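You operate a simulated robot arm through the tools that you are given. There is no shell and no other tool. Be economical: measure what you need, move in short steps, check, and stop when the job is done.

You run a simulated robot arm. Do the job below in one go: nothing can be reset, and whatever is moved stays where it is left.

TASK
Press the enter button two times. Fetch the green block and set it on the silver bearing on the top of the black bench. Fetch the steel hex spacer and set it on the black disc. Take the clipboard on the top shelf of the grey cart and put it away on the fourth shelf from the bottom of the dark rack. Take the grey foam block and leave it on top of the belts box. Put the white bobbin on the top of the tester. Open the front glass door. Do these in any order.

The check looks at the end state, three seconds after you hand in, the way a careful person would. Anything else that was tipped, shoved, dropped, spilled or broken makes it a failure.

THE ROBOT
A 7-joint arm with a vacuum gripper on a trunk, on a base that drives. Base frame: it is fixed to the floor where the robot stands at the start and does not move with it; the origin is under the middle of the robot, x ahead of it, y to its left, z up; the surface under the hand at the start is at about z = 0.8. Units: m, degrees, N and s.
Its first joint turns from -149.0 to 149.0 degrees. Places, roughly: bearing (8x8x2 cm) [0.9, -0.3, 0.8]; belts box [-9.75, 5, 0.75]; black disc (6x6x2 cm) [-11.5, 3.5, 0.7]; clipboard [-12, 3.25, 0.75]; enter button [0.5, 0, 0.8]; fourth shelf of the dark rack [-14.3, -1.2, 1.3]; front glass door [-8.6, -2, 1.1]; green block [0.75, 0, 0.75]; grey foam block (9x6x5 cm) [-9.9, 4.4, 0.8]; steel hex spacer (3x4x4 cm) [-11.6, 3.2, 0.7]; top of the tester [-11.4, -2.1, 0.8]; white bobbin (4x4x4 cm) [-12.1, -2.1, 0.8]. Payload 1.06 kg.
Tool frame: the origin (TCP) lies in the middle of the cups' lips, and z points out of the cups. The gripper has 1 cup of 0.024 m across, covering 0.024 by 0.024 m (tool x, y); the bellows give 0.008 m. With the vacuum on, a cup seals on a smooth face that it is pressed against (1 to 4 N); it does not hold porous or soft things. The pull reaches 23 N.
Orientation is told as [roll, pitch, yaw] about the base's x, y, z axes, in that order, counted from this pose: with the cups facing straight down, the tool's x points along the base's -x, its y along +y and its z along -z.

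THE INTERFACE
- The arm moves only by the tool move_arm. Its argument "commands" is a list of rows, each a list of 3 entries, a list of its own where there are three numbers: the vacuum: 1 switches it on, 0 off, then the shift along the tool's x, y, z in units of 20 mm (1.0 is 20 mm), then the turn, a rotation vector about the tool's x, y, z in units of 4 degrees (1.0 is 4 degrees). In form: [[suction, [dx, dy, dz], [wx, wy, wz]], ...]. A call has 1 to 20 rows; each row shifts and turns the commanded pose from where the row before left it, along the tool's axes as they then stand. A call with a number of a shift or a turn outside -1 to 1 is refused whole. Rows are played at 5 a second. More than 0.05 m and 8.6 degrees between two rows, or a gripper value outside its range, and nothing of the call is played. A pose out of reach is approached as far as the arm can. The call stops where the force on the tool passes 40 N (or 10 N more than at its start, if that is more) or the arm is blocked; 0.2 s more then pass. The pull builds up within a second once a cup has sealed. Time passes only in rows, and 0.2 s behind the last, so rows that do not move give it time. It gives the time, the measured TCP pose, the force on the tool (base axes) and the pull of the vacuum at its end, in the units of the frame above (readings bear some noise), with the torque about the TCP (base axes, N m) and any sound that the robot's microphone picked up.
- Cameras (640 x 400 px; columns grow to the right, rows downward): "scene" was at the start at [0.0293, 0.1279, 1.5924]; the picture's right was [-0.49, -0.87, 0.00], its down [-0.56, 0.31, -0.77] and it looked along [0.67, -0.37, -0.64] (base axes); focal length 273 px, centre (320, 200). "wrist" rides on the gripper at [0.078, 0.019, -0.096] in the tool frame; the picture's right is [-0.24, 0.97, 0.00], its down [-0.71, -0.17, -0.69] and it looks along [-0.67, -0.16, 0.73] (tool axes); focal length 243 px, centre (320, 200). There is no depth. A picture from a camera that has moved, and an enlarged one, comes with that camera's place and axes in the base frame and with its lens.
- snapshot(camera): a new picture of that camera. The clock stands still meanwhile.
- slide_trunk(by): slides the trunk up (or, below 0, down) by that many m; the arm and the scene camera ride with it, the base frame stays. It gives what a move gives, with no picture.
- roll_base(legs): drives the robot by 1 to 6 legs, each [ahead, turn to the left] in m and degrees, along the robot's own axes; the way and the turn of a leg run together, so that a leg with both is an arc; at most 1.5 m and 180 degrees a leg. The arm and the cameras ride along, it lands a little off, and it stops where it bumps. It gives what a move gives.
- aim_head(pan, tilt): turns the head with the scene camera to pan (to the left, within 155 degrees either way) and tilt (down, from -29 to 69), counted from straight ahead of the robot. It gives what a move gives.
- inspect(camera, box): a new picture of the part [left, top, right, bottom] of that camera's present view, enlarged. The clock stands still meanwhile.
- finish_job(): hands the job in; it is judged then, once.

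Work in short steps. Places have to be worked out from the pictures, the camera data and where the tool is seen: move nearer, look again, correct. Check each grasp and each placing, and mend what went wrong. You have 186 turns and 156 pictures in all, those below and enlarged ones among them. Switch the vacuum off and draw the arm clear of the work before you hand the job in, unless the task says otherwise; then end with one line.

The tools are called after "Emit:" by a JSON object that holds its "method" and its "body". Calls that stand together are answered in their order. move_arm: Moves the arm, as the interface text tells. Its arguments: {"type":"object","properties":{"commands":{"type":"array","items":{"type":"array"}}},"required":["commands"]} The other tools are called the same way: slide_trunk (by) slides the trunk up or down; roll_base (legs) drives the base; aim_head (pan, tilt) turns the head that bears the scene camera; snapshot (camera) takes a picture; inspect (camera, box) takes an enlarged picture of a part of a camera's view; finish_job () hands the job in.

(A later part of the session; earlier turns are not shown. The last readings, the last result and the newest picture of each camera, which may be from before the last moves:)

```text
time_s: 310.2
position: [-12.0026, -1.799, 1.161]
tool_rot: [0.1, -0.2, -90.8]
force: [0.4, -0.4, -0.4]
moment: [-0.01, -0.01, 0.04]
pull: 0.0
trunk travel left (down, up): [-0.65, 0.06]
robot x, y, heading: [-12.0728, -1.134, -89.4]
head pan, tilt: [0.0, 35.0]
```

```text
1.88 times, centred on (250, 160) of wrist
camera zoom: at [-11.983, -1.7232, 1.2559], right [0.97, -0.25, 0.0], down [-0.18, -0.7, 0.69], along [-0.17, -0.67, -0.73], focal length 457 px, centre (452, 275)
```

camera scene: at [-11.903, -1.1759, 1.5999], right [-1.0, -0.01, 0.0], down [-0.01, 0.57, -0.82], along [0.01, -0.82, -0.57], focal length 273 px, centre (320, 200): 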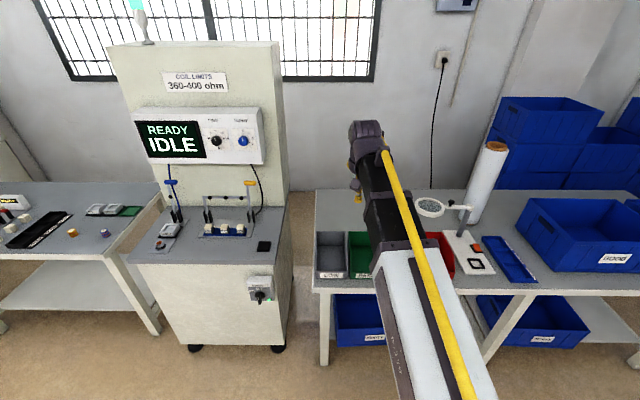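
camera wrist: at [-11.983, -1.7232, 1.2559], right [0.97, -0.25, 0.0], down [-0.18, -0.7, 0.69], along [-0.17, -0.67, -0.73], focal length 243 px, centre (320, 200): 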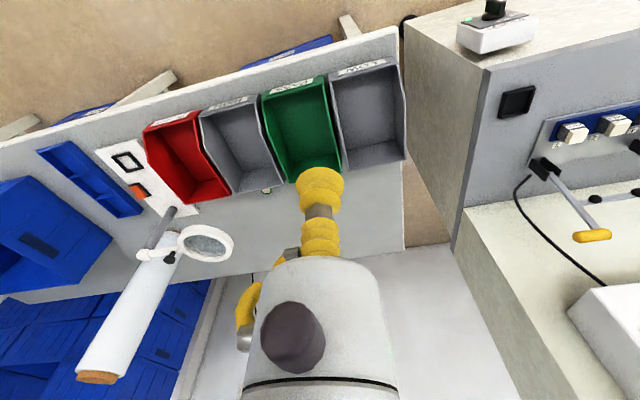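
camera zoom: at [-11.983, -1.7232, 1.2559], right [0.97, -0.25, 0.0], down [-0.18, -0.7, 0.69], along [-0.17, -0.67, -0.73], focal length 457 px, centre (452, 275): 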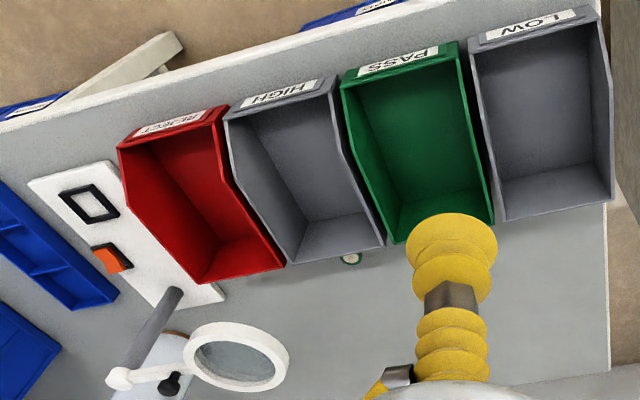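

There's a green-rimmed bobbin behind the HIGH bin; I need a view behind all the bins. Move the tool further out and look back.

Emit:
{"method": "move_arm", "body": {"commands": [[0, [-1, 0.5, 0], [0, 0, 0]], [0, [-1, 0.5, 0], [0, 0, 0]], [0, [-1, 0.5, 0], [0, 0, 0]], [0, [-1, 0.5, 0], [0, 0, 0]], [0, [-1, 0.5, 0], [0, 0, 0]], [0, [-1, 0.5, 0], [0, 0, 0]], [0, [-1, 0.5, 0], [0, 0, 0]], [0, [-1, 0.5, 0], [0, 0, 0]], [0, [-1, 0.5, 0], [0, 0, 0]], [0, [-1, 0.5, 0], [0, 0, 0]]]}}

Emit:
{"method": "snapshot", "body": {"camera": "wrist"}}

```text
time_s: 312.4
position: [-11.9048, -2.0025, 1.1617]
tool_rot: [0.2, -0.1, -90.8]
force: [0.3, -0.7, -0.9]
moment: [0.0, -0.01, -0.01]
pull: 0.1
trunk travel left (down, up): [-0.65, 0.06]
robot x, y, heading: [-12.0764, -1.1306, -89.4]
head pan, tilt: [0.0, 35.0]
```

```text
62 pictures are left
camera wrist: at [-11.8852, -1.9249, 1.256], right [0.97, -0.25, 0.0], down [-0.18, -0.7, 0.69], along [-0.17, -0.66, -0.73], focal length 243 px, centre (320, 200)
```

wrist: 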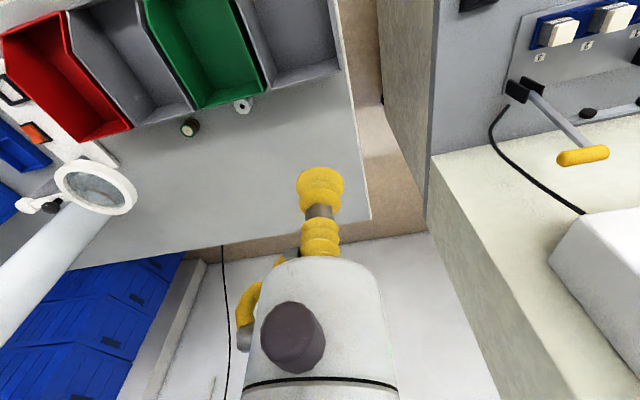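

Emit:
{"method": "inspect", "body": {"camera": "wrist", "box": [160, 80, 280, 150]}}

```text
5.33 times, centred on (220, 115) of wrist
camera zoom: at [-11.8852, -1.9249, 1.256], right [0.97, -0.25, 0.0], down [-0.18, -0.7, 0.69], along [-0.17, -0.66, -0.73], focal length 1294 px, centre (853, 653)
```

zoom: 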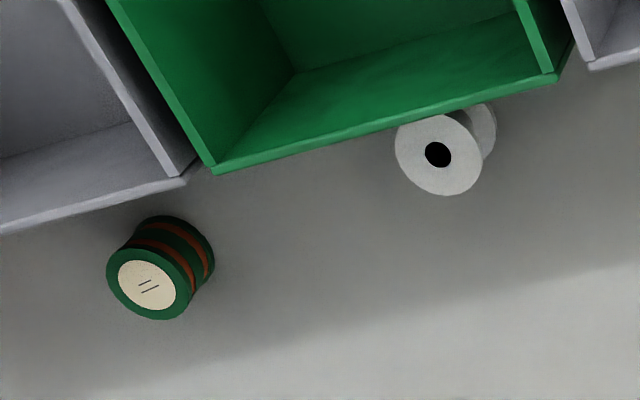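

Found it: the white bobbin (with hole) stands just behind the PASS bin at ≈ (-12.081, -2.072), top z ≈ 0.783; bin rim ≈ 0.834. Move above it and start to descend.

Emit:
{"method": "move_arm", "body": {"commands": [[0, [-0.39, -0.978, 0], [0, 0, 0]], [0, [-0.39, -0.978, 0], [0, 0, 0]], [0, [-0.39, -0.978, 0], [0, 0, 0]], [0, [-0.39, -0.978, 0], [0, 0, 0]], [0, [-0.39, -0.978, 0], [0, 0, 0]], [0, [-0.39, -0.978, 0], [0, 0, 0]], [0, [-0.39, -0.978, 0], [0, 0, 0]], [0, [-0.39, -0.978, 0], [0, 0, 0]], [0, [-0.39, -0.978, 0], [0, 0, 0]], [0, [0, 0, 1], [0, 0, 0]], [0, [0, 0, 1], [0, 0, 0]], [0, [0, 0, 1], [0, 0, 0]], [0, [0, 0, 1], [0, 0, 0]], [0, [0, 0, 1], [0, 0, 0]], [0, [0, 0, 1], [0, 0, 0]], [0, [0, 0, 1], [0, 0, 0]], [0, [0, 0, 1], [0, 0, 0]], [0, [0, 0, 1], [0, 0, 0]], [0, [0, 0, 1], [0, 0, 0]]]}}

Emit:
{"method": "snapshot", "body": {"camera": "wrist"}}

Emit:
{"method": "snapshot", "body": {"camera": "scene"}}

```text
time_s: 316.4
position: [-12.0811, -2.0699, 0.9615]
tool_rot: [0.1, -0.1, -90.9]
force: [0.0, -0.1, -0.4]
moment: [-0.02, 0.03, -0.03]
pull: 0.0
trunk travel left (down, up): [-0.65, 0.06]
robot x, y, heading: [-12.0715, -1.1314, -89.7]
head pan, tilt: [0.0, 35.0]
```

```text
60 pictures are left
camera wrist: at [-12.0625, -1.9926, 1.0564], right [0.97, -0.25, 0.0], down [-0.18, -0.7, 0.69], along [-0.17, -0.67, -0.73], focal length 243 px, centre (320, 200)
```

wrist: 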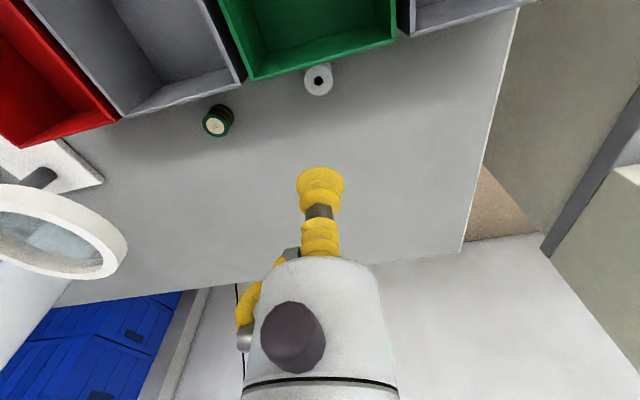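

```text
59 pictures are left
camera scene: at [-11.903, -1.1759, 1.5999], right [-1.0, -0.01, 0.0], down [-0.01, 0.57, -0.82], along [0.01, -0.82, -0.57], focal length 273 px, centre (320, 200)
```

scene: 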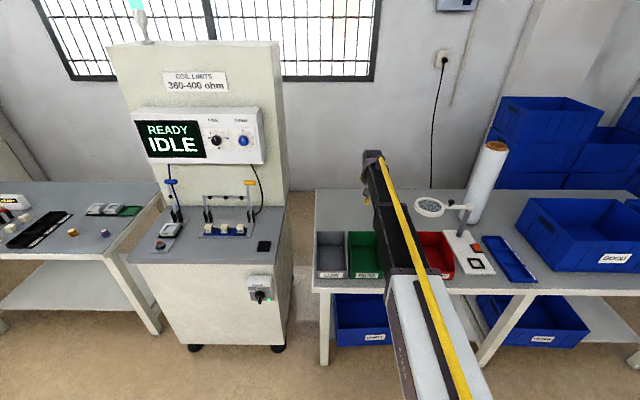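

Triangulated bobbin top: (-12.084, -2.074, 0.782). Descend to 0.80 with vacuum on.

Emit:
{"method": "move_arm", "body": {"commands": [[1, [-0.2, -0.15, 1], [0, 0, 0]], [1, [0, 0, 1], [0, 0, 0]], [1, [0, 0, 1], [0, 0, 0]], [1, [0, 0, 1], [0, 0, 0]], [1, [0, 0, 1], [0, 0, 0]], [1, [0, 0, 1], [0, 0, 0]], [1, [0, 0, 1], [0, 0, 0]], [1, [0, 0, 0.8], [0, 0, 0]]]}}

Emit:
{"method": "inspect", "body": {"camera": "wrist", "box": [200, 50, 440, 220]}}

```text
time_s: 318.2
position: [-12.086, -2.0742, 0.8041]
tool_rot: [0.1, -0.1, -90.9]
force: [-0.7, 0.2, 0.3]
moment: [-0.02, -0.03, -0.01]
pull: 0.2
trunk travel left (down, up): [-0.65, 0.06]
robot x, y, heading: [-12.0741, -1.1337, -89.4]
head pan, tilt: [0.0, 35.0]
```

```text
2.35 times, centred on (320, 135) of wrist
camera zoom: at [-12.0658, -1.997, 0.9], right [0.97, -0.25, 0.0], down [-0.18, -0.7, 0.69], along [-0.17, -0.66, -0.73], focal length 571 px, centre (320, 353)
```

zoom: 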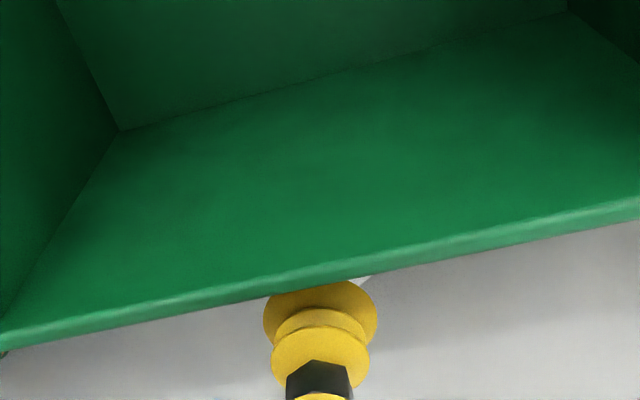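

Clear of the bin wall. Fine descent to contact.

Emit:
{"method": "move_arm", "body": {"commands": [[1, [0, 0, 0.4], [0, 0, 0]], [1, [0, 0, 0.2], [0, 0, 0]], [1, [0, 0, 0.15], [0, 0, 0]], [1, [0, 0, 0.15], [0, 0, 0]], [1, [0, 0, 0], [0, 0, 0]]]}}

```text
time_s: 319.4
position: [-12.0851, -2.0756, 0.7881]
tool_rot: [0.1, -0.2, -90.8]
force: [-0.4, 0.4, 0.3]
moment: [0.01, 0.0, 0.01]
pull: 0.0
trunk travel left (down, up): [-0.65, 0.06]
robot x, y, heading: [-12.0713, -1.1355, -89.3]
head pan, tilt: [0.0, 35.0]
```

Emit:
{"method": "move_arm", "body": {"commands": [[1, [0, 0, 0.15], [0, 0, 0]], [1, [0, 0, 0.15], [0, 0, 0]], [1, [0, 0, 0.1], [0, 0, 0]], [1, [0, 0, 0], [0, 0, 0]]]}}

```text
time_s: 320.4
position: [-12.0852, -2.0742, 0.78]
tool_rot: [0.2, -0.2, -90.7]
force: [-0.6, 0.5, 0.2]
moment: [-0.02, 0.0, -0.02]
pull: 0.0
trunk travel left (down, up): [-0.65, 0.06]
robot x, y, heading: [-12.0736, -1.1351, -89.4]
head pan, tilt: [0.0, 35.0]
```

Emit:
{"method": "move_arm", "body": {"commands": [[1, [0, 0, 0.15], [0, 0, 0]], [1, [0, 0, 0.12], [0, 0, 0]], [1, [0, 0, 0], [0, 0, 0]]]}}

Emit:
{"method": "inspect", "body": {"camera": "wrist", "box": [200, 50, 440, 220]}}

```text
time_s: 321.2
position: [-12.085, -2.0751, 0.774]
tool_rot: [0.0, -0.1, -90.8]
force: [0.1, 0.1, 0.6]
moment: [0.02, 0.01, -0.04]
pull: 22.9
trunk travel left (down, up): [-0.65, 0.06]
robot x, y, heading: [-12.0757, -1.1319, -89.4]
head pan, tilt: [0.0, 35.0]
```

```text
2.35 times, centred on (320, 135) of wrist
camera zoom: at [-12.0656, -1.997, 0.8689], right [0.97, -0.25, 0.0], down [-0.18, -0.7, 0.69], along [-0.17, -0.67, -0.73], focal length 571 px, centre (320, 353)
```

zoom: 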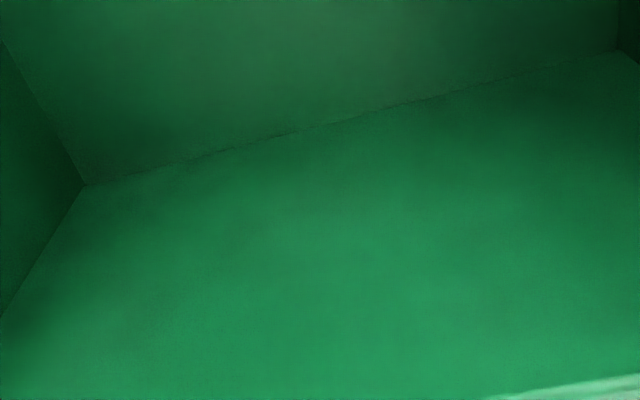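

Sealed (22.9 N). Lift straight up and check.

Emit:
{"method": "move_arm", "body": {"commands": [[1, [0, 0, -0.3], [0, 0, 0]], [1, [0, 0, -0.7], [0, 0, 0]], [1, [0, 0, -1], [0, 0, 0]], [1, [0, 0, -1], [0, 0, 0]], [1, [0, 0, -1], [0, 0, 0]], [1, [0, 0, -1], [0, 0, 0]], [1, [0, 0, -1], [0, 0, 0]], [1, [0, 0, -1], [0, 0, 0]], [1, [0, 0, -1], [0, 0, 0]], [1, [0, 0, -1], [0, 0, 0]], [1, [0, 0, -1], [0, 0, 0]], [1, [0, 0, -1], [0, 0, 0]], [1, [0, 0, -1], [0, 0, 0]], [1, [0, 0, -1], [0, 0, 0]], [1, [0, 0, -1], [0, 0, 0]], [1, [0, 0, -1], [0, 0, 0]]]}}

Emit:
{"method": "snapshot", "body": {"camera": "wrist"}}

```text
time_s: 324.6
position: [-12.086, -2.0734, 1.0742]
tool_rot: [0.1, -0.1, -90.8]
force: [0.7, -0.6, -0.9]
moment: [-0.02, -0.01, 0.07]
pull: 23.3
trunk travel left (down, up): [-0.65, 0.06]
robot x, y, heading: [-12.0721, -1.1344, -89.3]
head pan, tilt: [0.0, 35.0]
```

```text
56 pictures are left
camera wrist: at [-12.0655, -1.9968, 1.169], right [0.97, -0.25, 0.0], down [-0.18, -0.7, 0.69], along [-0.17, -0.67, -0.73], focal length 243 px, centre (320, 200)
```

wrist: 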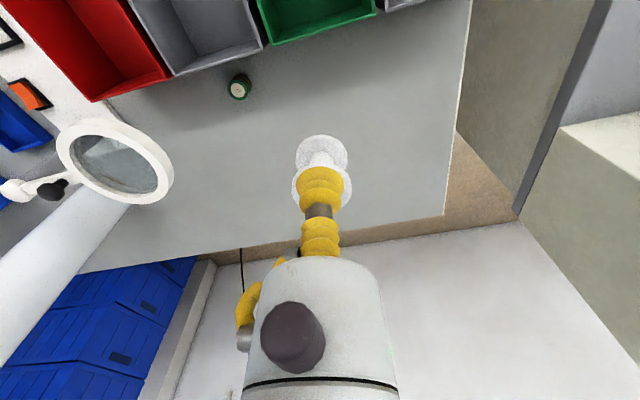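

Bobbin held. Back off, retract the arm, and sidestep to in front of the tester.

Emit:
{"method": "roll_base", "body": {"legs": [[-0.25, 0]]}}

Emit:
{"method": "move_arm", "body": {"commands": [[1, [1, 0, 0], [0, 0, 0]], [1, [1, 0, 0], [0, 0, 0]], [1, [1, 0, 0], [0, 0, 0]], [1, [1, 0, 0], [0, 0, 0]], [1, [1, 0, 0], [0, 0, 0]], [1, [1, 0, 0], [0, 0, 0]], [1, [1, 0, 0], [0, 0, 0]], [1, [1, 0, 0], [0, 0, 0]], [1, [1, 0, 0], [0, 0, 0]], [1, [1, 0, 0], [0, 0, 0]], [1, [1, 0, 0], [0, 0, 0]], [1, [1, 0, 0], [0, 0, 0]]]}}

Emit:
{"method": "roll_base", "body": {"legs": [[0, 90], [0.55, 0], [0, -90], [0.2, 0]]}}

Emit:
{"method": "snapshot", "body": {"camera": "scene"}}

Emit:
{"method": "snapshot", "body": {"camera": "wrist"}}

```text
time_s: 326.4
position: [-12.088, -1.8211, 1.0742]
tool_rot: [0.0, -0.1, -90.8]
force: [0.9, 0.2, -0.3]
moment: [0.01, 0.03, -0.01]
pull: 23.0
trunk travel left (down, up): [-0.65, 0.06]
robot x, y, heading: [-12.0751, -0.8793, -89.6]
head pan, tilt: [0.0, 35.0]
```

```text
time_s: 329.0
position: [-12.085, -1.5823, 1.0738]
tool_rot: [0.2, -0.1, -90.8]
force: [0.4, 0.3, 0.2]
moment: [0.02, -0.01, 0.0]
pull: 22.2
trunk travel left (down, up): [-0.65, 0.06]
robot x, y, heading: [-12.0764, -0.8858, -89.3]
head pan, tilt: [0.0, 35.0]
```

```text
time_s: 341.0
position: [-11.5415, -1.7764, 1.0749]
tool_rot: [0.1, 0.0, -91.2]
force: [-0.8, 0.2, -0.6]
moment: [0.01, 0.0, 0.0]
pull: 22.9
trunk travel left (down, up): [-0.65, 0.06]
robot x, y, heading: [-11.5288, -1.0768, -89.8]
head pan, tilt: [0.0, 35.0]
```

```text
55 pictures are left
camera scene: at [-11.3581, -1.1195, 1.5998], right [-1.0, 0.0, 0.0], down [0.0, 0.57, -0.82], along [0.0, -0.82, -0.57], focal length 273 px, centre (320, 200)
```

scene: 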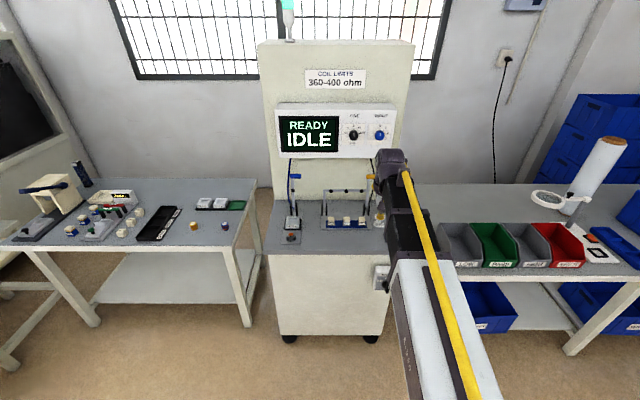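

```text
54 pictures are left
camera wrist: at [-11.5208, -1.6994, 1.168], right [0.97, -0.25, 0.0], down [-0.19, -0.7, 0.69], along [-0.17, -0.66, -0.73], focal length 243 px, centre (320, 200)
```

wrist: 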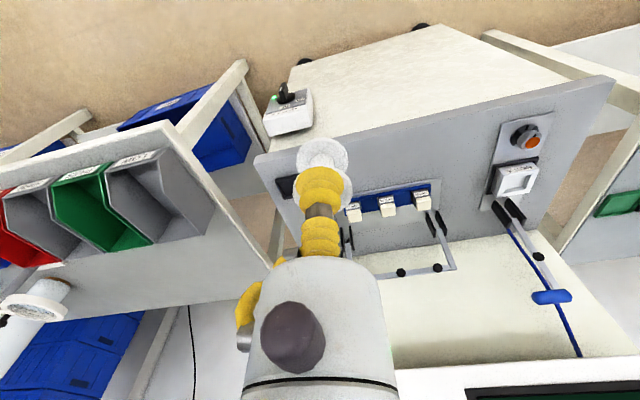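

Deck top is z ≈ 0.795 with a free front strip; target (-11.42, -1.975). Move there and lower to 0.90.

Emit:
{"method": "move_arm", "body": {"commands": [[1, [-1, 0.6, 0], [0, 0, 0]], [1, [-1, 0.6, 0], [0, 0, 0]], [1, [-1, 0.6, 0], [0, 0, 0]], [1, [-1, 0.6, 0], [0, 0, 0]], [1, [-1, 0.6, 0], [0, 0, 0]], [1, [-1, 0.6, 0], [0, 0, 0]], [1, [-1, 0.6, 0], [0, 0, 0]], [1, [-1, 0.6, 0], [0, 0, 0]], [1, [-1, 0.6, 0], [0, 0, 0]], [1, [-1, 0.6, 0], [0, 0, 0]], [1, [0, 0, 1], [0, 0, 0]], [1, [0, 0, 1], [0, 0, 0]], [1, [0, 0, 1], [0, 0, 0]], [1, [0, 0, 1], [0, 0, 0]], [1, [0, 0, 1], [0, 0, 0]], [1, [0, 0, 1], [0, 0, 0]], [1, [0, 0, 1], [0, 0, 0]], [1, [0, 0, 1], [0, 0, 0]]]}}

Emit:
{"method": "snapshot", "body": {"camera": "wrist"}}

Emit:
{"method": "inspect", "body": {"camera": "scene", "box": [240, 140, 440, 280]}}

```text
time_s: 344.8
position: [-11.426, -1.9798, 0.9136]
tool_rot: [0.1, -0.1, -91.3]
force: [0.0, -0.8, -0.8]
moment: [0.0, 0.0, -0.04]
pull: 22.4
trunk travel left (down, up): [-0.65, 0.06]
robot x, y, heading: [-11.5283, -1.0739, -89.7]
head pan, tilt: [0.0, 35.0]
```

```text
53 pictures are left
camera wrist: at [-11.4049, -1.9022, 1.0088], right [0.97, -0.25, 0.0], down [-0.19, -0.7, 0.69], along [-0.17, -0.66, -0.73], focal length 243 px, centre (320, 200)
```

wrist: 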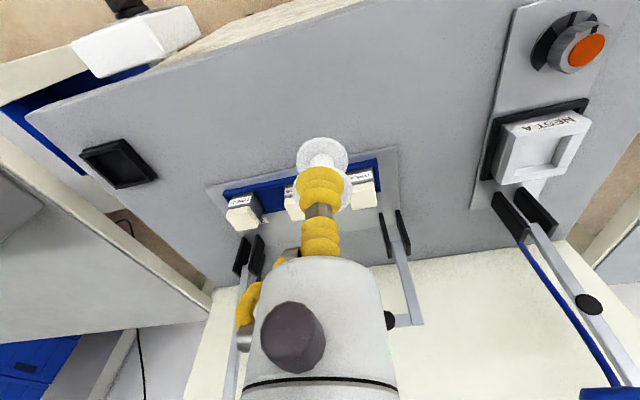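

```text
2.86 times, centred on (340, 210) of scene
camera zoom: at [-11.3581, -1.1194, 1.5999], right [-1.0, 0.0, 0.0], down [0.0, 0.57, -0.82], along [0.0, -0.82, -0.57], focal length 780 px, centre (263, 171)
```

zoom: 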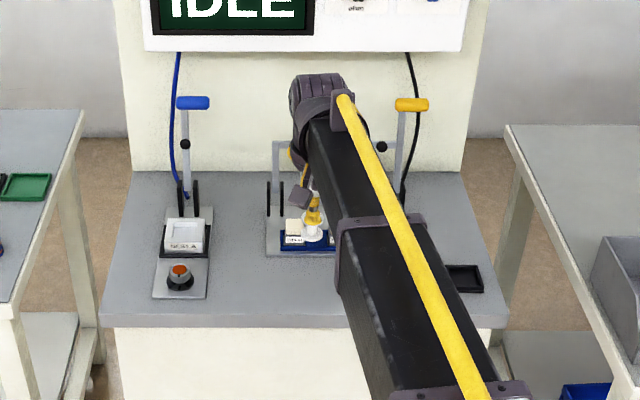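

The landing point (image ≈ (320, 97)) is clear deck. Lower to contact.

Emit:
{"method": "move_arm", "body": {"commands": [[1, [0, 0, 1], [0, 0, 0]], [1, [0, 0, 1], [0, 0, 0]], [1, [0, 0, 1], [0, 0, 0]], [1, [0, 0, 0.4], [0, 0, 0]], [1, [0, 0, 0.2], [0, 0, 0]], [1, [0, 0, 0.15], [0, 0, 0]]]}}

Emit:
{"method": "inspect", "body": {"camera": "wrist", "box": [200, 50, 440, 220]}}

```text
time_s: 346.2
position: [-11.4261, -1.979, 0.8397]
tool_rot: [0.1, -0.1, -91.2]
force: [0.8, 0.1, 0.2]
moment: [0.0, 0.01, 0.02]
pull: 23.0
trunk travel left (down, up): [-0.65, 0.06]
robot x, y, heading: [-11.5292, -1.077, -89.9]
head pan, tilt: [0.0, 35.0]
```

```text
2.35 times, centred on (320, 135) of wrist
camera zoom: at [-11.4047, -1.9019, 0.9337], right [0.97, -0.25, 0.0], down [-0.19, -0.7, 0.69], along [-0.17, -0.66, -0.73], focal length 571 px, centre (320, 353)
```

zoom: 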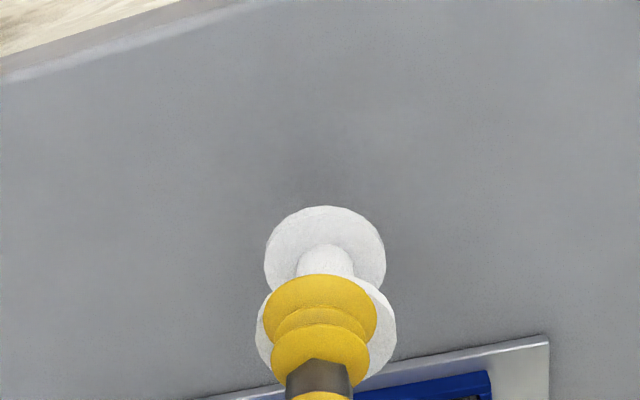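

Emit:
{"method": "move_arm", "body": {"commands": [[1, [0, 0, 0.15], [0, 0, 0]], [1, [0, 0, 0.15], [0, 0, 0]], [1, [0, 0, 0.12], [0, 0, 0]]]}}

```text
time_s: 347.0
position: [-11.4243, -1.9791, 0.8311]
tool_rot: [0.1, -0.2, -91.2]
force: [0.0, -0.3, -0.2]
moment: [-0.03, 0.04, -0.03]
pull: 22.9
trunk travel left (down, up): [-0.65, 0.06]
robot x, y, heading: [-11.5303, -1.0731, -89.9]
head pan, tilt: [0.0, 35.0]
```

Emit:
{"method": "move_arm", "body": {"commands": [[1, [0, 0, 0.12], [0, 0, 0]], [1, [0, 0, 0.12], [0, 0, 0]], [1, [0, 0, 0], [0, 0, 0]]]}}

```text
time_s: 347.8
position: [-11.4252, -1.9789, 0.8257]
tool_rot: [0.1, 0.0, -91.1]
force: [0.0, -0.2, -1.1]
moment: [-0.01, 0.02, 0.01]
pull: 22.9
trunk travel left (down, up): [-0.65, 0.06]
robot x, y, heading: [-11.5247, -1.0753, -89.7]
head pan, tilt: [0.0, 35.0]
```

Emit:
{"method": "move_arm", "body": {"commands": [[1, [0, 0, 0.12], [0, 0, 0]], [1, [0, 0, 0.12], [0, 0, 0]], [1, [0, 0, 0], [0, 0, 0]]]}}

```text
time_s: 348.6
position: [-11.4248, -1.9811, 0.821]
tool_rot: [0.0, -0.1, -91.2]
force: [-0.3, -0.3, -1.0]
moment: [-0.03, 0.0, 0.03]
pull: 22.8
trunk travel left (down, up): [-0.65, 0.06]
robot x, y, heading: [-11.5293, -1.0725, -89.7]
head pan, tilt: [0.0, 35.0]
```

Emit:
{"method": "move_arm", "body": {"commands": [[1, [0, 0, 0.12], [0, 0, 0]], [1, [0, 0, 0.12], [0, 0, 0]], [1, [0, 0, 0], [0, 0, 0]]]}}

Emit:
{"method": "inspect", "body": {"camera": "scene", "box": [300, 170, 380, 230]}}

```text
time_s: 349.4
position: [-11.4255, -1.9787, 0.8161]
tool_rot: [0.1, -0.2, -91.2]
force: [-0.6, -0.1, -0.7]
moment: [-0.01, -0.03, 0.01]
pull: 22.8
trunk travel left (down, up): [-0.65, 0.06]
robot x, y, heading: [-11.5308, -1.0765, -89.6]
head pan, tilt: [0.0, 35.0]
```

```text
6.67 times, centred on (340, 200) of scene
camera zoom: at [-11.3581, -1.1193, 1.5999], right [-1.0, 0.0, 0.0], down [0.0, 0.57, -0.82], along [0.0, -0.82, -0.57], focal length 1820 px, centre (187, 200)
```

zoom: 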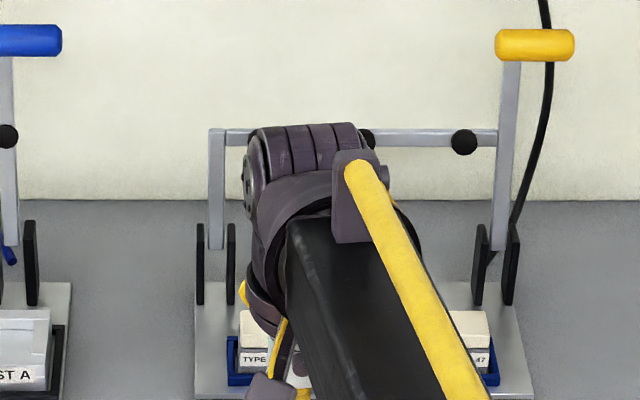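

Still no contact; the wrist is close to but in front of the clamp bar. Continue with small steps.

Emit:
{"method": "move_arm", "body": {"commands": [[1, [0, 0, 0.12], [0, 0, 0]], [1, [0, 0, 0.12], [0, 0, 0]], [1, [0, 0, 0], [0, 0, 0]]]}}

Emit:
{"method": "inspect", "body": {"camera": "wrist", "box": [200, 50, 440, 220]}}

```text
time_s: 350.2
position: [-11.425, -1.9775, 0.8116]
tool_rot: [0.1, -0.1, -91.2]
force: [1.7, 1.3, 1.8]
moment: [-0.02, -0.02, -0.04]
pull: 22.9
trunk travel left (down, up): [-0.65, 0.06]
robot x, y, heading: [-11.53, -1.0775, -90.0]
head pan, tilt: [0.0, 35.0]
```

```text
2.35 times, centred on (320, 135) of wrist
camera zoom: at [-11.4044, -1.902, 0.9063], right [0.97, -0.25, 0.0], down [-0.19, -0.7, 0.69], along [-0.17, -0.66, -0.73], focal length 571 px, centre (320, 353)
```

zoom: 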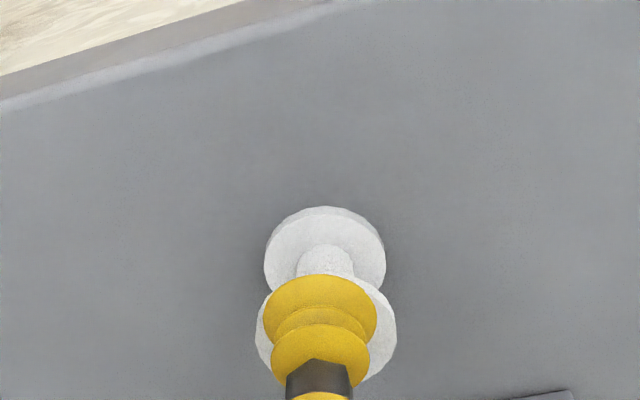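

Onset of contact. One more tiny step.

Emit:
{"method": "move_arm", "body": {"commands": [[1, [0, 0, 0.08], [0, 0, 0]], [1, [0, 0, 0], [0, 0, 0]]]}}

```text
time_s: 350.8
position: [-11.4254, -1.9781, 0.8109]
tool_rot: [0.1, -0.2, -91.2]
force: [-0.4, -1.4, 8.8]
moment: [-0.05, 0.02, 0.01]
pull: 22.6
trunk travel left (down, up): [-0.65, 0.06]
robot x, y, heading: [-11.5307, -1.0757, -89.8]
head pan, tilt: [0.0, 35.0]
```

Contact (8.8 N). Release and rise.

Emit:
{"method": "move_arm", "body": {"commands": [[1, [0, 0, -0.06], [0, 0, 0]], [0, [0, 0, 0], [0, 0, 0]], [0, [0, 0, 0], [0, 0, 0]], [0, [0, 0, 0], [0, 0, 0]], [0, [0, 0, 0], [0, 0, 0]], [0, [0, 0, -0.1], [0, 0, 0]], [0, [0, 0, -0.3], [0, 0, 0]], [0, [0, 0, -1], [0, 0, 0]], [0, [0, 0, -1], [0, 0, 0]], [0, [0, 0, -1], [0, 0, 0]], [0, [0, 0, -1], [0, 0, 0]], [0, [0, 0, -1], [0, 0, 0]], [0, [0, 0, -1], [0, 0, 0]], [0, [0, 0, -1], [0, 0, 0]], [0, [0, 0, -1], [0, 0, 0]], [0, [0, 0, -1], [0, 0, 0]], [0, [0, 0, -1], [0, 0, 0]], [0, [0, 0, -1], [0, 0, 0]], [0, [0, 0, -1], [0, 0, 0]]]}}

Emit:
{"method": "snapshot", "body": {"camera": "wrist"}}

```text
time_s: 354.8
position: [-11.4253, -1.9788, 1.061]
tool_rot: [0.0, -0.2, -91.1]
force: [0.2, -0.9, 0.3]
moment: [0.0, 0.03, 0.01]
pull: 0.1
trunk travel left (down, up): [-0.65, 0.06]
robot x, y, heading: [-11.5328, -1.076, -89.8]
head pan, tilt: [0.0, 35.0]
```

```text
48 pictures are left
camera wrist: at [-11.4049, -1.9016, 1.1545], right [0.97, -0.25, 0.0], down [-0.19, -0.7, 0.69], along [-0.17, -0.66, -0.73], focal length 243 px, centre (320, 200)
```

wrist: 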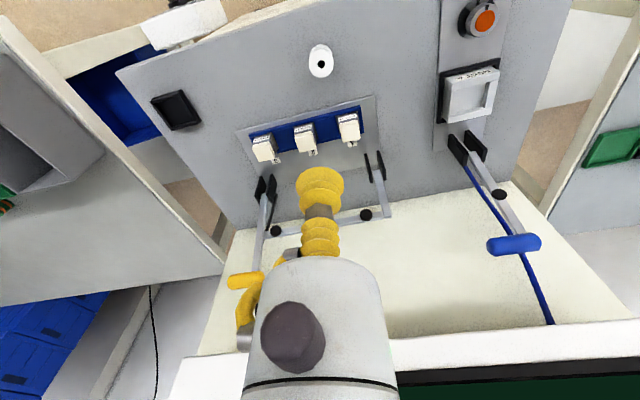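

Bobbin is on the tester. Back off and look toward the glass door at (-8.6, -2.0).

Emit:
{"method": "roll_base", "body": {"legs": [[-0.45, 0]]}}

Emit:
{"method": "move_arm", "body": {"commands": [[0, [1, -0.3, -0.5], [0, 0, 0]], [0, [1, -0.3, -0.5], [0, 0, 0]], [0, [1, -0.3, -0.5], [0, 0, 0]], [0, [1, -0.3, -0.5], [0, 0, 0]], [0, [1, -0.3, -0.5], [0, 0, 0]], [0, [1, -0.3, -0.5], [0, 0, 0]], [0, [1, -0.3, -0.5], [0, 0, 0]], [0, [1, -0.3, -0.5], [0, 0, 0]], [0, [1, -0.3, -0.5], [0, 0, 0]], [0, [1, -0.3, -0.5], [0, 0, 0]], [0, [1, -0.3, -0.5], [0, 0, 0]], [0, [1, -0.3, -0.5], [0, 0, 0]], [0, [1, -0.3, -0.5], [0, 0, 0]]]}}

Emit:
{"method": "aim_head", "body": {"pan": 62, "tilt": 15}}

Emit:
{"method": "snapshot", "body": {"camera": "scene"}}

```text
time_s: 357.6
position: [-11.4274, -1.5295, 1.0592]
tool_rot: [0.0, -0.1, -91.2]
force: [-0.9, -0.5, -1.2]
moment: [0.02, -0.02, -0.02]
pull: 0.0
trunk travel left (down, up): [-0.65, 0.06]
robot x, y, heading: [-11.5287, -0.6266, -89.9]
head pan, tilt: [0.0, 35.0]
```

```text
time_s: 360.4
position: [-11.4998, -1.2676, 1.1897]
tool_rot: [0.1, -0.1, -91.2]
force: [-0.9, -0.1, 0.0]
moment: [0.01, 0.01, -0.03]
pull: 0.0
trunk travel left (down, up): [-0.65, 0.06]
robot x, y, heading: [-11.5271, -0.6234, -90.2]
head pan, tilt: [0.0, 35.0]
```

```text
time_s: 361.7
position: [-11.5002, -1.2667, 1.1891]
tool_rot: [0.1, -0.2, -91.2]
force: [-0.3, -0.1, -0.5]
moment: [0.0, -0.02, 0.0]
pull: 0.1
trunk travel left (down, up): [-0.65, 0.06]
robot x, y, heading: [-11.5309, -0.6284, -89.9]
head pan, tilt: [62.0, 15.0]
```

```text
47 pictures are left
camera scene: at [-11.277, -0.6256, 1.6318], right [-0.47, -0.88, 0.0], down [-0.23, 0.12, -0.97], along [0.85, -0.45, -0.26], focal length 273 px, centre (320, 200)
```

scene: 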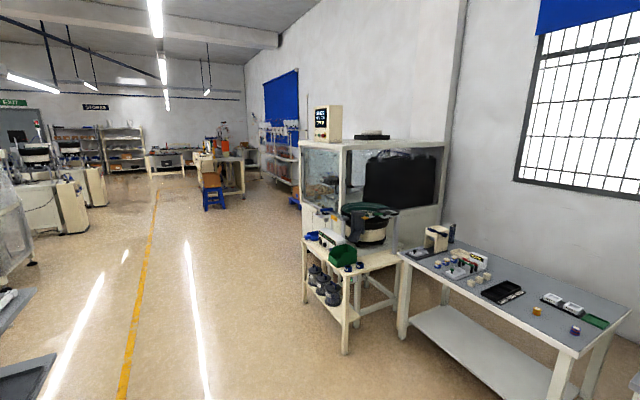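

A glass-enclosed machine stands beyond the feeder table. Drive closer along y ≈ -0.6 and look.

Emit:
{"method": "inspect", "body": {"camera": "scene", "box": [270, 90, 470, 260]}}

Emit:
{"method": "roll_base", "body": {"legs": [[0, 95], [1.5, 0], [0.6, -5]]}}

Emit:
{"method": "aim_head", "body": {"pan": -50, "tilt": 20}}

Emit:
{"method": "snapshot", "body": {"camera": "scene"}}

```text
2.35 times, centred on (370, 175) of scene
camera zoom: at [-11.277, -0.6256, 1.6318], right [-0.47, -0.88, 0.0], down [-0.23, 0.12, -0.97], along [0.85, -0.45, -0.26], focal length 642 px, centre (202, 259)
```

zoom: 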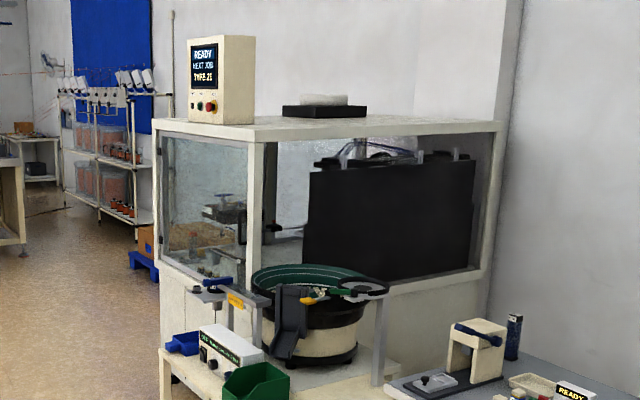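

```text
time_s: 376.0
position: [-8.808, -0.5284, 1.1891]
tool_rot: [0.2, -0.1, -3.2]
force: [0.0, -0.5, 0.4]
moment: [0.01, 0.03, -0.02]
pull: 0.0
trunk travel left (down, up): [-0.65, 0.06]
robot x, y, heading: [-9.4522, -0.5344, -2.1]
head pan, tilt: [62.0, 15.0]
```

```text
time_s: 377.9
position: [-8.8081, -0.5296, 1.1903]
tool_rot: [0.1, 0.0, -3.2]
force: [0.5, 0.2, -0.5]
moment: [0.01, -0.01, -0.01]
pull: 0.1
trunk travel left (down, up): [-0.65, 0.06]
robot x, y, heading: [-9.4453, -0.5341, -2.0]
head pan, tilt: [-50.0, 20.0]
```

```text
45 pictures are left
camera scene: at [-9.4314, -0.4377, 1.6237], right [-0.79, -0.62, 0.0], down [-0.21, 0.27, -0.94], along [0.58, -0.74, -0.34], focal length 273 px, centre (320, 200)
```

scene: 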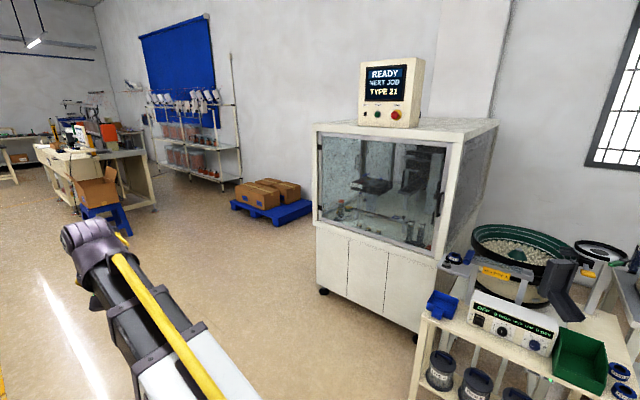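

The front glass door faces the aisle. Zoom in to see handle and hinges.

Emit:
{"method": "inspect", "body": {"camera": "scene", "box": [300, 110, 480, 280]}}

```text
2.35 times, centred on (390, 195) of scene
camera zoom: at [-9.4314, -0.4377, 1.6237], right [-0.79, -0.62, 0.0], down [-0.21, 0.27, -0.94], along [0.58, -0.74, -0.34], focal length 642 px, centre (155, 212)
```

zoom: 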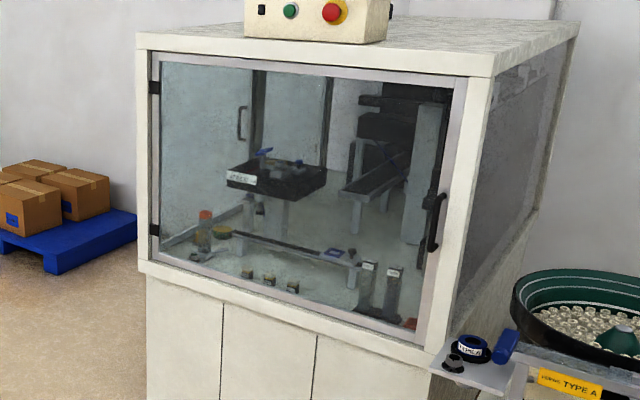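

The door is hinged on its left side (x ≈ -8.19) with the handle at the right edge (x ≈ -9.06); it spans z 0.73–1.42 at y ≈ -2.02. Drive in front of it and face it.

Emit:
{"method": "roll_base", "body": {"legs": [[0.72, 0], [0, -88], [0.3, 0]]}}

Emit:
{"method": "aim_head", "body": {"pan": 0, "tilt": 22}}

Emit:
{"method": "snapshot", "body": {"camera": "scene"}}

```text
time_s: 387.2
position: [-8.6985, -1.5026, 1.1904]
tool_rot: [0.1, -0.1, -91.1]
force: [-0.3, 0.2, -0.6]
moment: [-0.02, -0.02, 0.01]
pull: 0.0
trunk travel left (down, up): [-0.65, 0.06]
robot x, y, heading: [-8.7319, -0.8623, -89.5]
head pan, tilt: [-50.0, 20.0]
```

```text
time_s: 388.4
position: [-8.6974, -1.5026, 1.1887]
tool_rot: [0.0, -0.1, -91.0]
force: [-0.3, -0.5, -0.5]
moment: [0.01, 0.03, 0.01]
pull: 0.0
trunk travel left (down, up): [-0.65, 0.06]
robot x, y, heading: [-8.7276, -0.8584, -89.3]
head pan, tilt: [0.0, 22.0]
```

```text
43 pictures are left
camera scene: at [-8.5591, -0.9095, 1.6205], right [-1.0, -0.01, 0.0], down [0.0, 0.37, -0.93], along [0.01, -0.93, -0.37], focal length 273 px, centre (320, 200)
```

scene: 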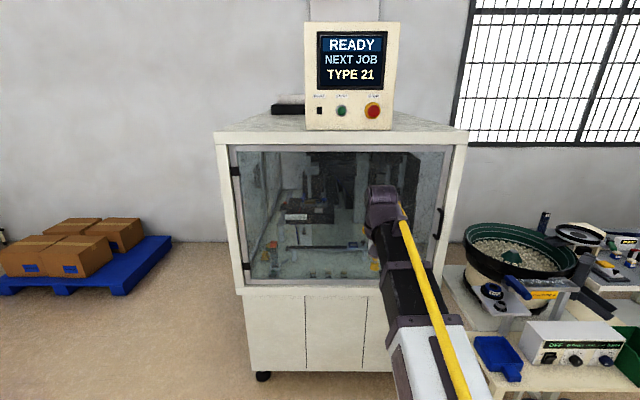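

Handle at ≈ (-9.075, -2.0, 1.08), door plane y ≈ -2.04, x from -8.17 (hinge) to -9.09. I'll extend the arm toward x ≈ -8.95, then pitch the tool to point at the door to suck onto the glass.

Emit:
{"method": "move_arm", "body": {"commands": [[0, [-0.95, -0.97, 0.4], [0, 0, 0]], [0, [-0.95, -0.97, 0.4], [0, 0, 0]], [0, [-0.95, -0.97, 0.4], [0, 0, 0]], [0, [-0.95, -0.97, 0.4], [0, 0, 0]], [0, [-0.95, -0.97, 0.4], [0, 0, 0]], [0, [-0.95, -0.97, 0.4], [0, 0, 0]], [0, [-0.95, -0.97, 0.4], [0, 0, 0]], [0, [-0.95, -0.97, 0.4], [0, 0, 0]], [0, [-0.95, -0.97, 0.4], [0, 0, 0]], [0, [-0.95, -0.97, 0.4], [0, 0, 0]], [0, [-0.95, -0.97, 0.4], [0, 0, 0]], [0, [-0.95, -0.97, 0.4], [0, 0, 0]], [0, [-0.95, -0.97, 0.4], [0, 0, 0]]]}}

Emit:
{"method": "move_arm", "body": {"commands": [[0, [0, 0, 0], [0, -1, 0]], [0, [0, 0, 0], [0, -1, 0]], [0, [0, 0, 0], [0, -1, 0]], [0, [0, 0, 0], [0, -1, 0]], [0, [0, 0, 0], [0, -1, 0]], [0, [0, 0, 0], [0, -1, 0]], [0, [0, 0, 0], [0, -1, 0]], [0, [0, 0, 0], [0, -1, 0]], [0, [0, 0, 0], [0, -1, 0]], [0, [0, 0, 0], [0, -1, 0]], [0, [0, 0, 0], [0, -1, 0]]]}}

Emit:
{"method": "snapshot", "body": {"camera": "scene"}}

```text
time_s: 391.2
position: [-8.9541, -1.7452, 1.0847]
tool_rot: [0.0, -0.2, -91.0]
force: [0.1, -0.9, -0.4]
moment: [-0.01, 0.0, -0.02]
pull: 0.1
trunk travel left (down, up): [-0.65, 0.06]
robot x, y, heading: [-8.7286, -0.8622, -89.7]
head pan, tilt: [0.0, 22.0]
```

```text
time_s: 393.6
position: [-8.954, -1.7459, 1.0864]
tool_rot: [0.1, -44.2, -91.1]
force: [0.5, -0.7, 0.2]
moment: [0.01, -0.01, 0.01]
pull: 0.1
trunk travel left (down, up): [-0.65, 0.06]
robot x, y, heading: [-8.7324, -0.8593, -89.7]
head pan, tilt: [0.0, 22.0]
```

```text
42 pictures are left
camera scene: at [-8.5591, -0.9095, 1.6205], right [-1.0, -0.01, 0.0], down [0.0, 0.37, -0.93], along [0.01, -0.93, -0.37], focal length 273 px, centre (320, 200)
```

scene: 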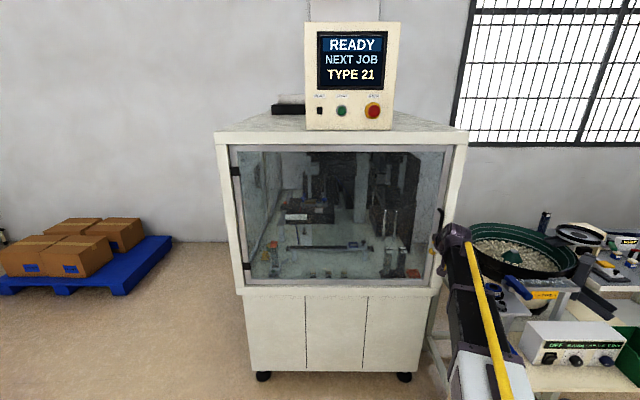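

Rotation proceeds fine. Finish to horizontal and look.

Emit:
{"method": "move_arm", "body": {"commands": [[0, [0, 0, 0], [0, -1, 0]], [0, [0, 0, 0], [0, -1, 0]], [0, [0, 0, 0], [0, -1, 0]], [0, [0, 0, 0], [0, -1, 0]], [0, [0, 0, 0], [0, -1, 0]], [0, [0, 0, 0], [0, -1, 0]], [0, [0, 0, 0], [0, -1, 0]], [0, [0, 0, 0], [0, -1, 0]], [0, [0, 0, 0], [0, -1, 0]], [0, [0, 0, 0], [0, -1, 0]], [0, [0, 0, 0], [0, -1, 0]], [0, [0, 0, 0], [0, -0.45, 0]]]}}

Emit:
{"method": "snapshot", "body": {"camera": "wrist"}}

Emit:
{"method": "inspect", "body": {"camera": "scene", "box": [340, 120, 540, 320]}}

```text
time_s: 396.2
position: [-8.9542, -1.7464, 1.0847]
tool_rot: [66.3, -89.9, -157.2]
force: [0.7, -0.5, -0.7]
moment: [-0.02, -0.01, 0.04]
pull: 0.0
trunk travel left (down, up): [-0.65, 0.06]
robot x, y, heading: [-8.7298, -0.8639, -89.6]
head pan, tilt: [0.0, 22.0]
```

```text
41 pictures are left
camera wrist: at [-8.9328, -1.6513, 1.0062], right [0.97, -0.02, 0.24], down [-0.16, 0.69, 0.71], along [-0.18, -0.73, 0.66], focal length 243 px, centre (320, 200)
```

wrist: 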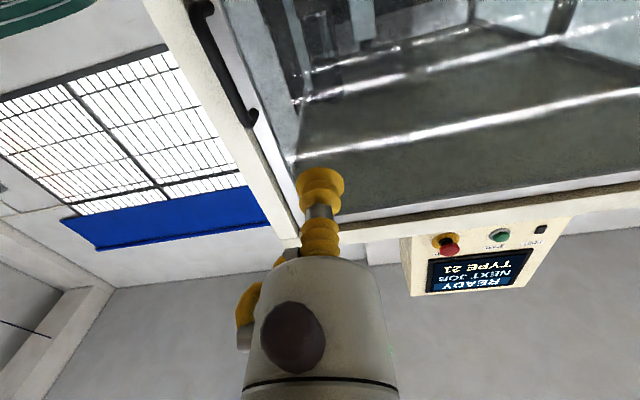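

```text
2.00 times, centred on (440, 220) of scene
camera zoom: at [-8.5591, -0.9096, 1.6205], right [-1.0, -0.01, 0.0], down [0.0, 0.37, -0.93], along [0.01, -0.93, -0.37], focal length 546 px, centre (80, 160)
```

zoom: 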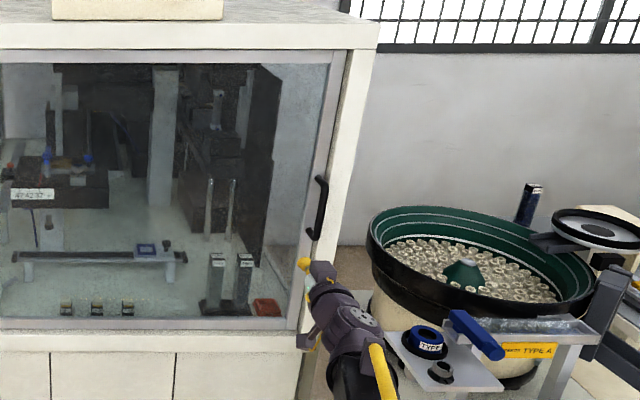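

Tool points at the glass. Drive 0.2 m forward, then creep onto the glass with vacuum on.

Emit:
{"method": "roll_base", "body": {"legs": [[0.2, 0]]}}

Emit:
{"method": "move_arm", "body": {"commands": [[1, [0, 0, 0.8], [0, 0, 0]], [1, [0, 0, 0.8], [0, 0, 0]], [1, [0, 0, 0.8], [0, 0, 0]], [1, [0, 0, 0.3], [0, 0, 0]]]}}

Emit:
{"method": "snapshot", "body": {"camera": "wrist"}}

```text
time_s: 397.8
position: [-8.9542, -1.9461, 1.0858]
tool_rot: [55.6, -89.9, -146.7]
force: [0.0, 0.0, -0.8]
moment: [-0.01, -0.03, -0.02]
pull: 0.1
trunk travel left (down, up): [-0.65, 0.06]
robot x, y, heading: [-8.7272, -1.0636, -90.0]
head pan, tilt: [0.0, 22.0]
```

```text
time_s: 398.8
position: [-8.9555, -1.9999, 1.0851]
tool_rot: [55.3, -89.9, -146.4]
force: [-0.3, 0.0, -0.1]
moment: [-0.03, 0.01, 0.0]
pull: 0.0
trunk travel left (down, up): [-0.65, 0.06]
robot x, y, heading: [-8.7277, -1.0642, -89.8]
head pan, tilt: [0.0, 22.0]
```

```text
39 pictures are left
camera wrist: at [-8.934, -1.9056, 1.0064], right [0.97, -0.02, 0.24], down [-0.16, 0.69, 0.71], along [-0.18, -0.73, 0.66], focal length 243 px, centre (320, 200)
```

wrist: 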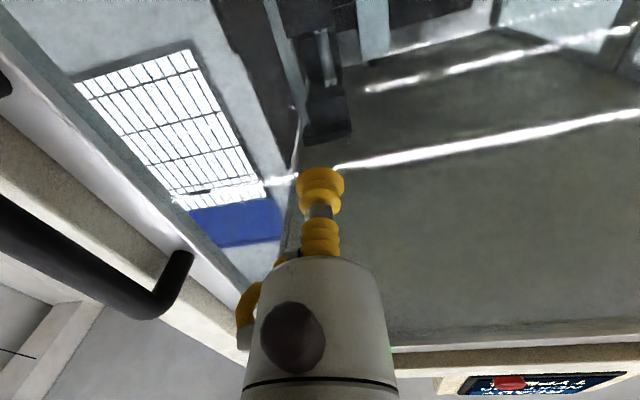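

Creep forward until contact with the glass.

Emit:
{"method": "move_arm", "body": {"commands": [[1, [0, 0, 0.25], [0, 0, 0]], [1, [0, 0, 0.25], [0, 0, 0]], [1, [0, 0, 0.2], [0, 0, 0]], [1, [0, 0, 0.15], [0, 0, 0]], [1, [0, 0, 0.15], [0, 0, 0]], [1, [0, 0, 0], [0, 0, 0]]]}}

```text
time_s: 400.2
position: [-8.957, -2.0156, 1.0862]
tool_rot: [45.0, -89.9, -136.0]
force: [1.5, 9.3, -1.5]
moment: [-0.19, 0.1, 0.05]
pull: 22.6
trunk travel left (down, up): [-0.65, 0.06]
robot x, y, heading: [-8.7265, -1.0618, -89.8]
head pan, tilt: [0.0, 22.0]
stopped in row 6: the force on the tool passed its limit at 41 N (the readings are from after the stop); the commanded pose is now the measured one
```

Sealed on the glass (pull 22.6 N). Pull along the door's arc (r ≈ 0.78 m) for the first 6°.

Emit:
{"method": "move_arm", "body": {"commands": [[1, [0, 0, -0.3], [0, 0, 0]], [1, [0, 0.006, -0.68], [0.25, 0, 0]], [1, [0, 0.006, -0.68], [0.25, 0, 0]], [1, [0, 0.006, -0.68], [0.25, 0, 0]], [1, [0, 0.006, -0.68], [0.25, 0, 0]], [1, [0, 0.006, -0.68], [0.25, 0, 0]], [1, [0, 0.006, -0.68], [0.25, 0, 0]]]}}

Emit:
{"method": "snapshot", "body": {"camera": "scene"}}

```text
time_s: 401.8
position: [-8.9526, -1.9287, 1.0847]
tool_rot: [25.3, -89.9, -122.6]
force: [-6.1, 1.1, 3.0]
moment: [0.02, 0.02, 0.11]
pull: 23.2
trunk travel left (down, up): [-0.65, 0.06]
robot x, y, heading: [-8.7286, -1.0644, -90.0]
head pan, tilt: [0.0, 22.0]
```

```text
38 pictures are left
camera scene: at [-8.5588, -1.1093, 1.6205], right [-1.0, 0.0, 0.0], down [0.0, 0.37, -0.93], along [0.0, -0.93, -0.37], focal length 273 px, centre (320, 200)
```

scene: 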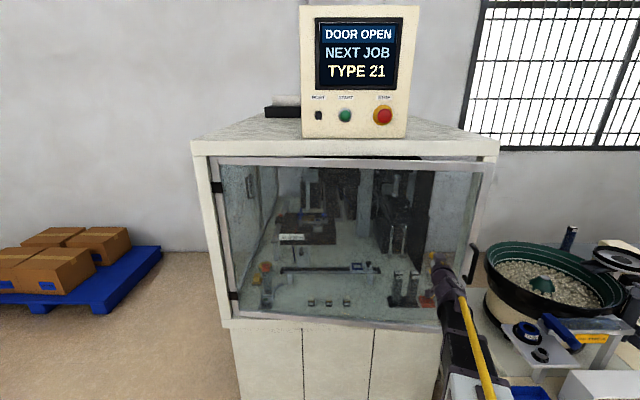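

The display reads "DOOR OPEN" and it swings. Continue along the arc for 16° more.

Emit:
{"method": "move_arm", "body": {"commands": [[1, [0, 0, -0.68], [0.25, 0, 0]], [1, [0, 0, -0.68], [0.25, 0, 0]], [1, [0, 0, -0.68], [0.25, 0, 0]], [1, [0, 0, -0.68], [0.25, 0, 0]], [1, [0, 0, -0.68], [0.25, 0, 0]], [1, [0, 0, -0.68], [0.25, 0, 0]], [1, [0, 0, -0.68], [0.25, 0, 0]], [1, [0, 0, -0.68], [0.25, 0, 0]], [1, [0, 0, -0.68], [0.25, 0, 0]], [1, [0, 0, -0.68], [0.25, 0, 0]], [1, [0, 0, -0.68], [0.25, 0, 0]], [1, [0, 0, -0.68], [0.25, 0, 0]], [1, [0, 0, -0.68], [0.25, 0, 0]], [1, [0, 0, -0.68], [0.25, 0, 0]], [1, [0, 0, -0.68], [0.25, 0, 0]], [1, [0, 0, -0.68], [0.25, 0, 0]]]}}

Emit:
{"method": "snapshot", "body": {"camera": "scene"}}

```text
time_s: 405.2
position: [-8.9655, -1.7443, 1.0756]
tool_rot: [-1.9, -87.7, -107.3]
force: [7.0, -2.3, 1.2]
moment: [-0.03, -0.03, 0.04]
pull: 22.3
out of reach, approached as far as the arm can: row 9, 10, 12, 13, 14, 15, 16
trunk travel left (down, up): [-0.65, 0.06]
robot x, y, heading: [-8.7274, -1.0609, -89.7]
head pan, tilt: [0.0, 22.0]
```

```text
37 pictures are left
camera scene: at [-8.557, -1.1099, 1.6203], right [-1.0, 0.0, 0.0], down [0.0, 0.37, -0.93], along [0.0, -0.93, -0.37], focal length 273 px, centre (320, 200)
```

scene: 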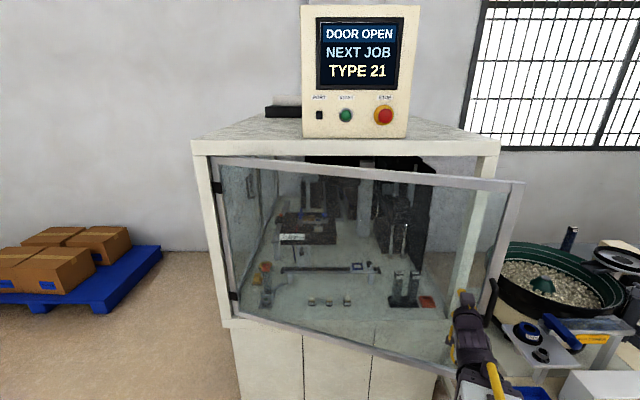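

Door is ~19° open; the arm is at its near limit. Release the glass, then back the base away.

Emit:
{"method": "move_arm", "body": {"commands": [[0, [0, 0, 0], [0, 0, 0]], [0, [0, 0, 0], [0, 0, 0]], [0, [0, 0, 0], [0, 0, 0]], [0, [0, 0, 0], [0, 0, 0]]]}}

Emit:
{"method": "roll_base", "body": {"legs": [[-0.4, 0]]}}

Emit:
{"method": "snapshot", "body": {"camera": "scene"}}

```text
time_s: 406.2
position: [-8.9649, -1.744, 1.0751]
tool_rot: [-0.9, -87.6, -108.5]
force: [0.2, -0.6, 0.6]
moment: [0.0, 0.01, 0.01]
pull: 0.1
trunk travel left (down, up): [-0.65, 0.06]
robot x, y, heading: [-8.7314, -1.0611, -89.8]
head pan, tilt: [0.0, 22.0]
```

```text
time_s: 408.7
position: [-8.9679, -1.3441, 1.0757]
tool_rot: [-0.8, -87.6, -108.5]
force: [-0.2, -0.4, -1.0]
moment: [0.02, -0.01, 0.0]
pull: 0.0
trunk travel left (down, up): [-0.65, 0.06]
robot x, y, heading: [-8.7311, -0.6631, -89.8]
head pan, tilt: [0.0, 22.0]
```

```text
36 pictures are left
camera scene: at [-8.5592, -0.7106, 1.6205], right [-1.0, 0.0, 0.0], down [0.0, 0.37, -0.93], along [0.0, -0.93, -0.37], focal length 273 px, centre (320, 200)
```

scene: 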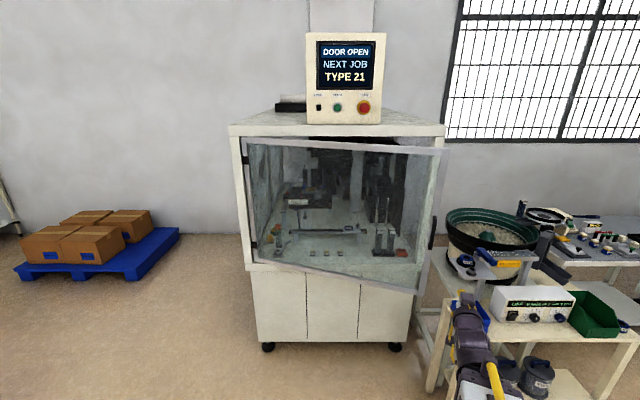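

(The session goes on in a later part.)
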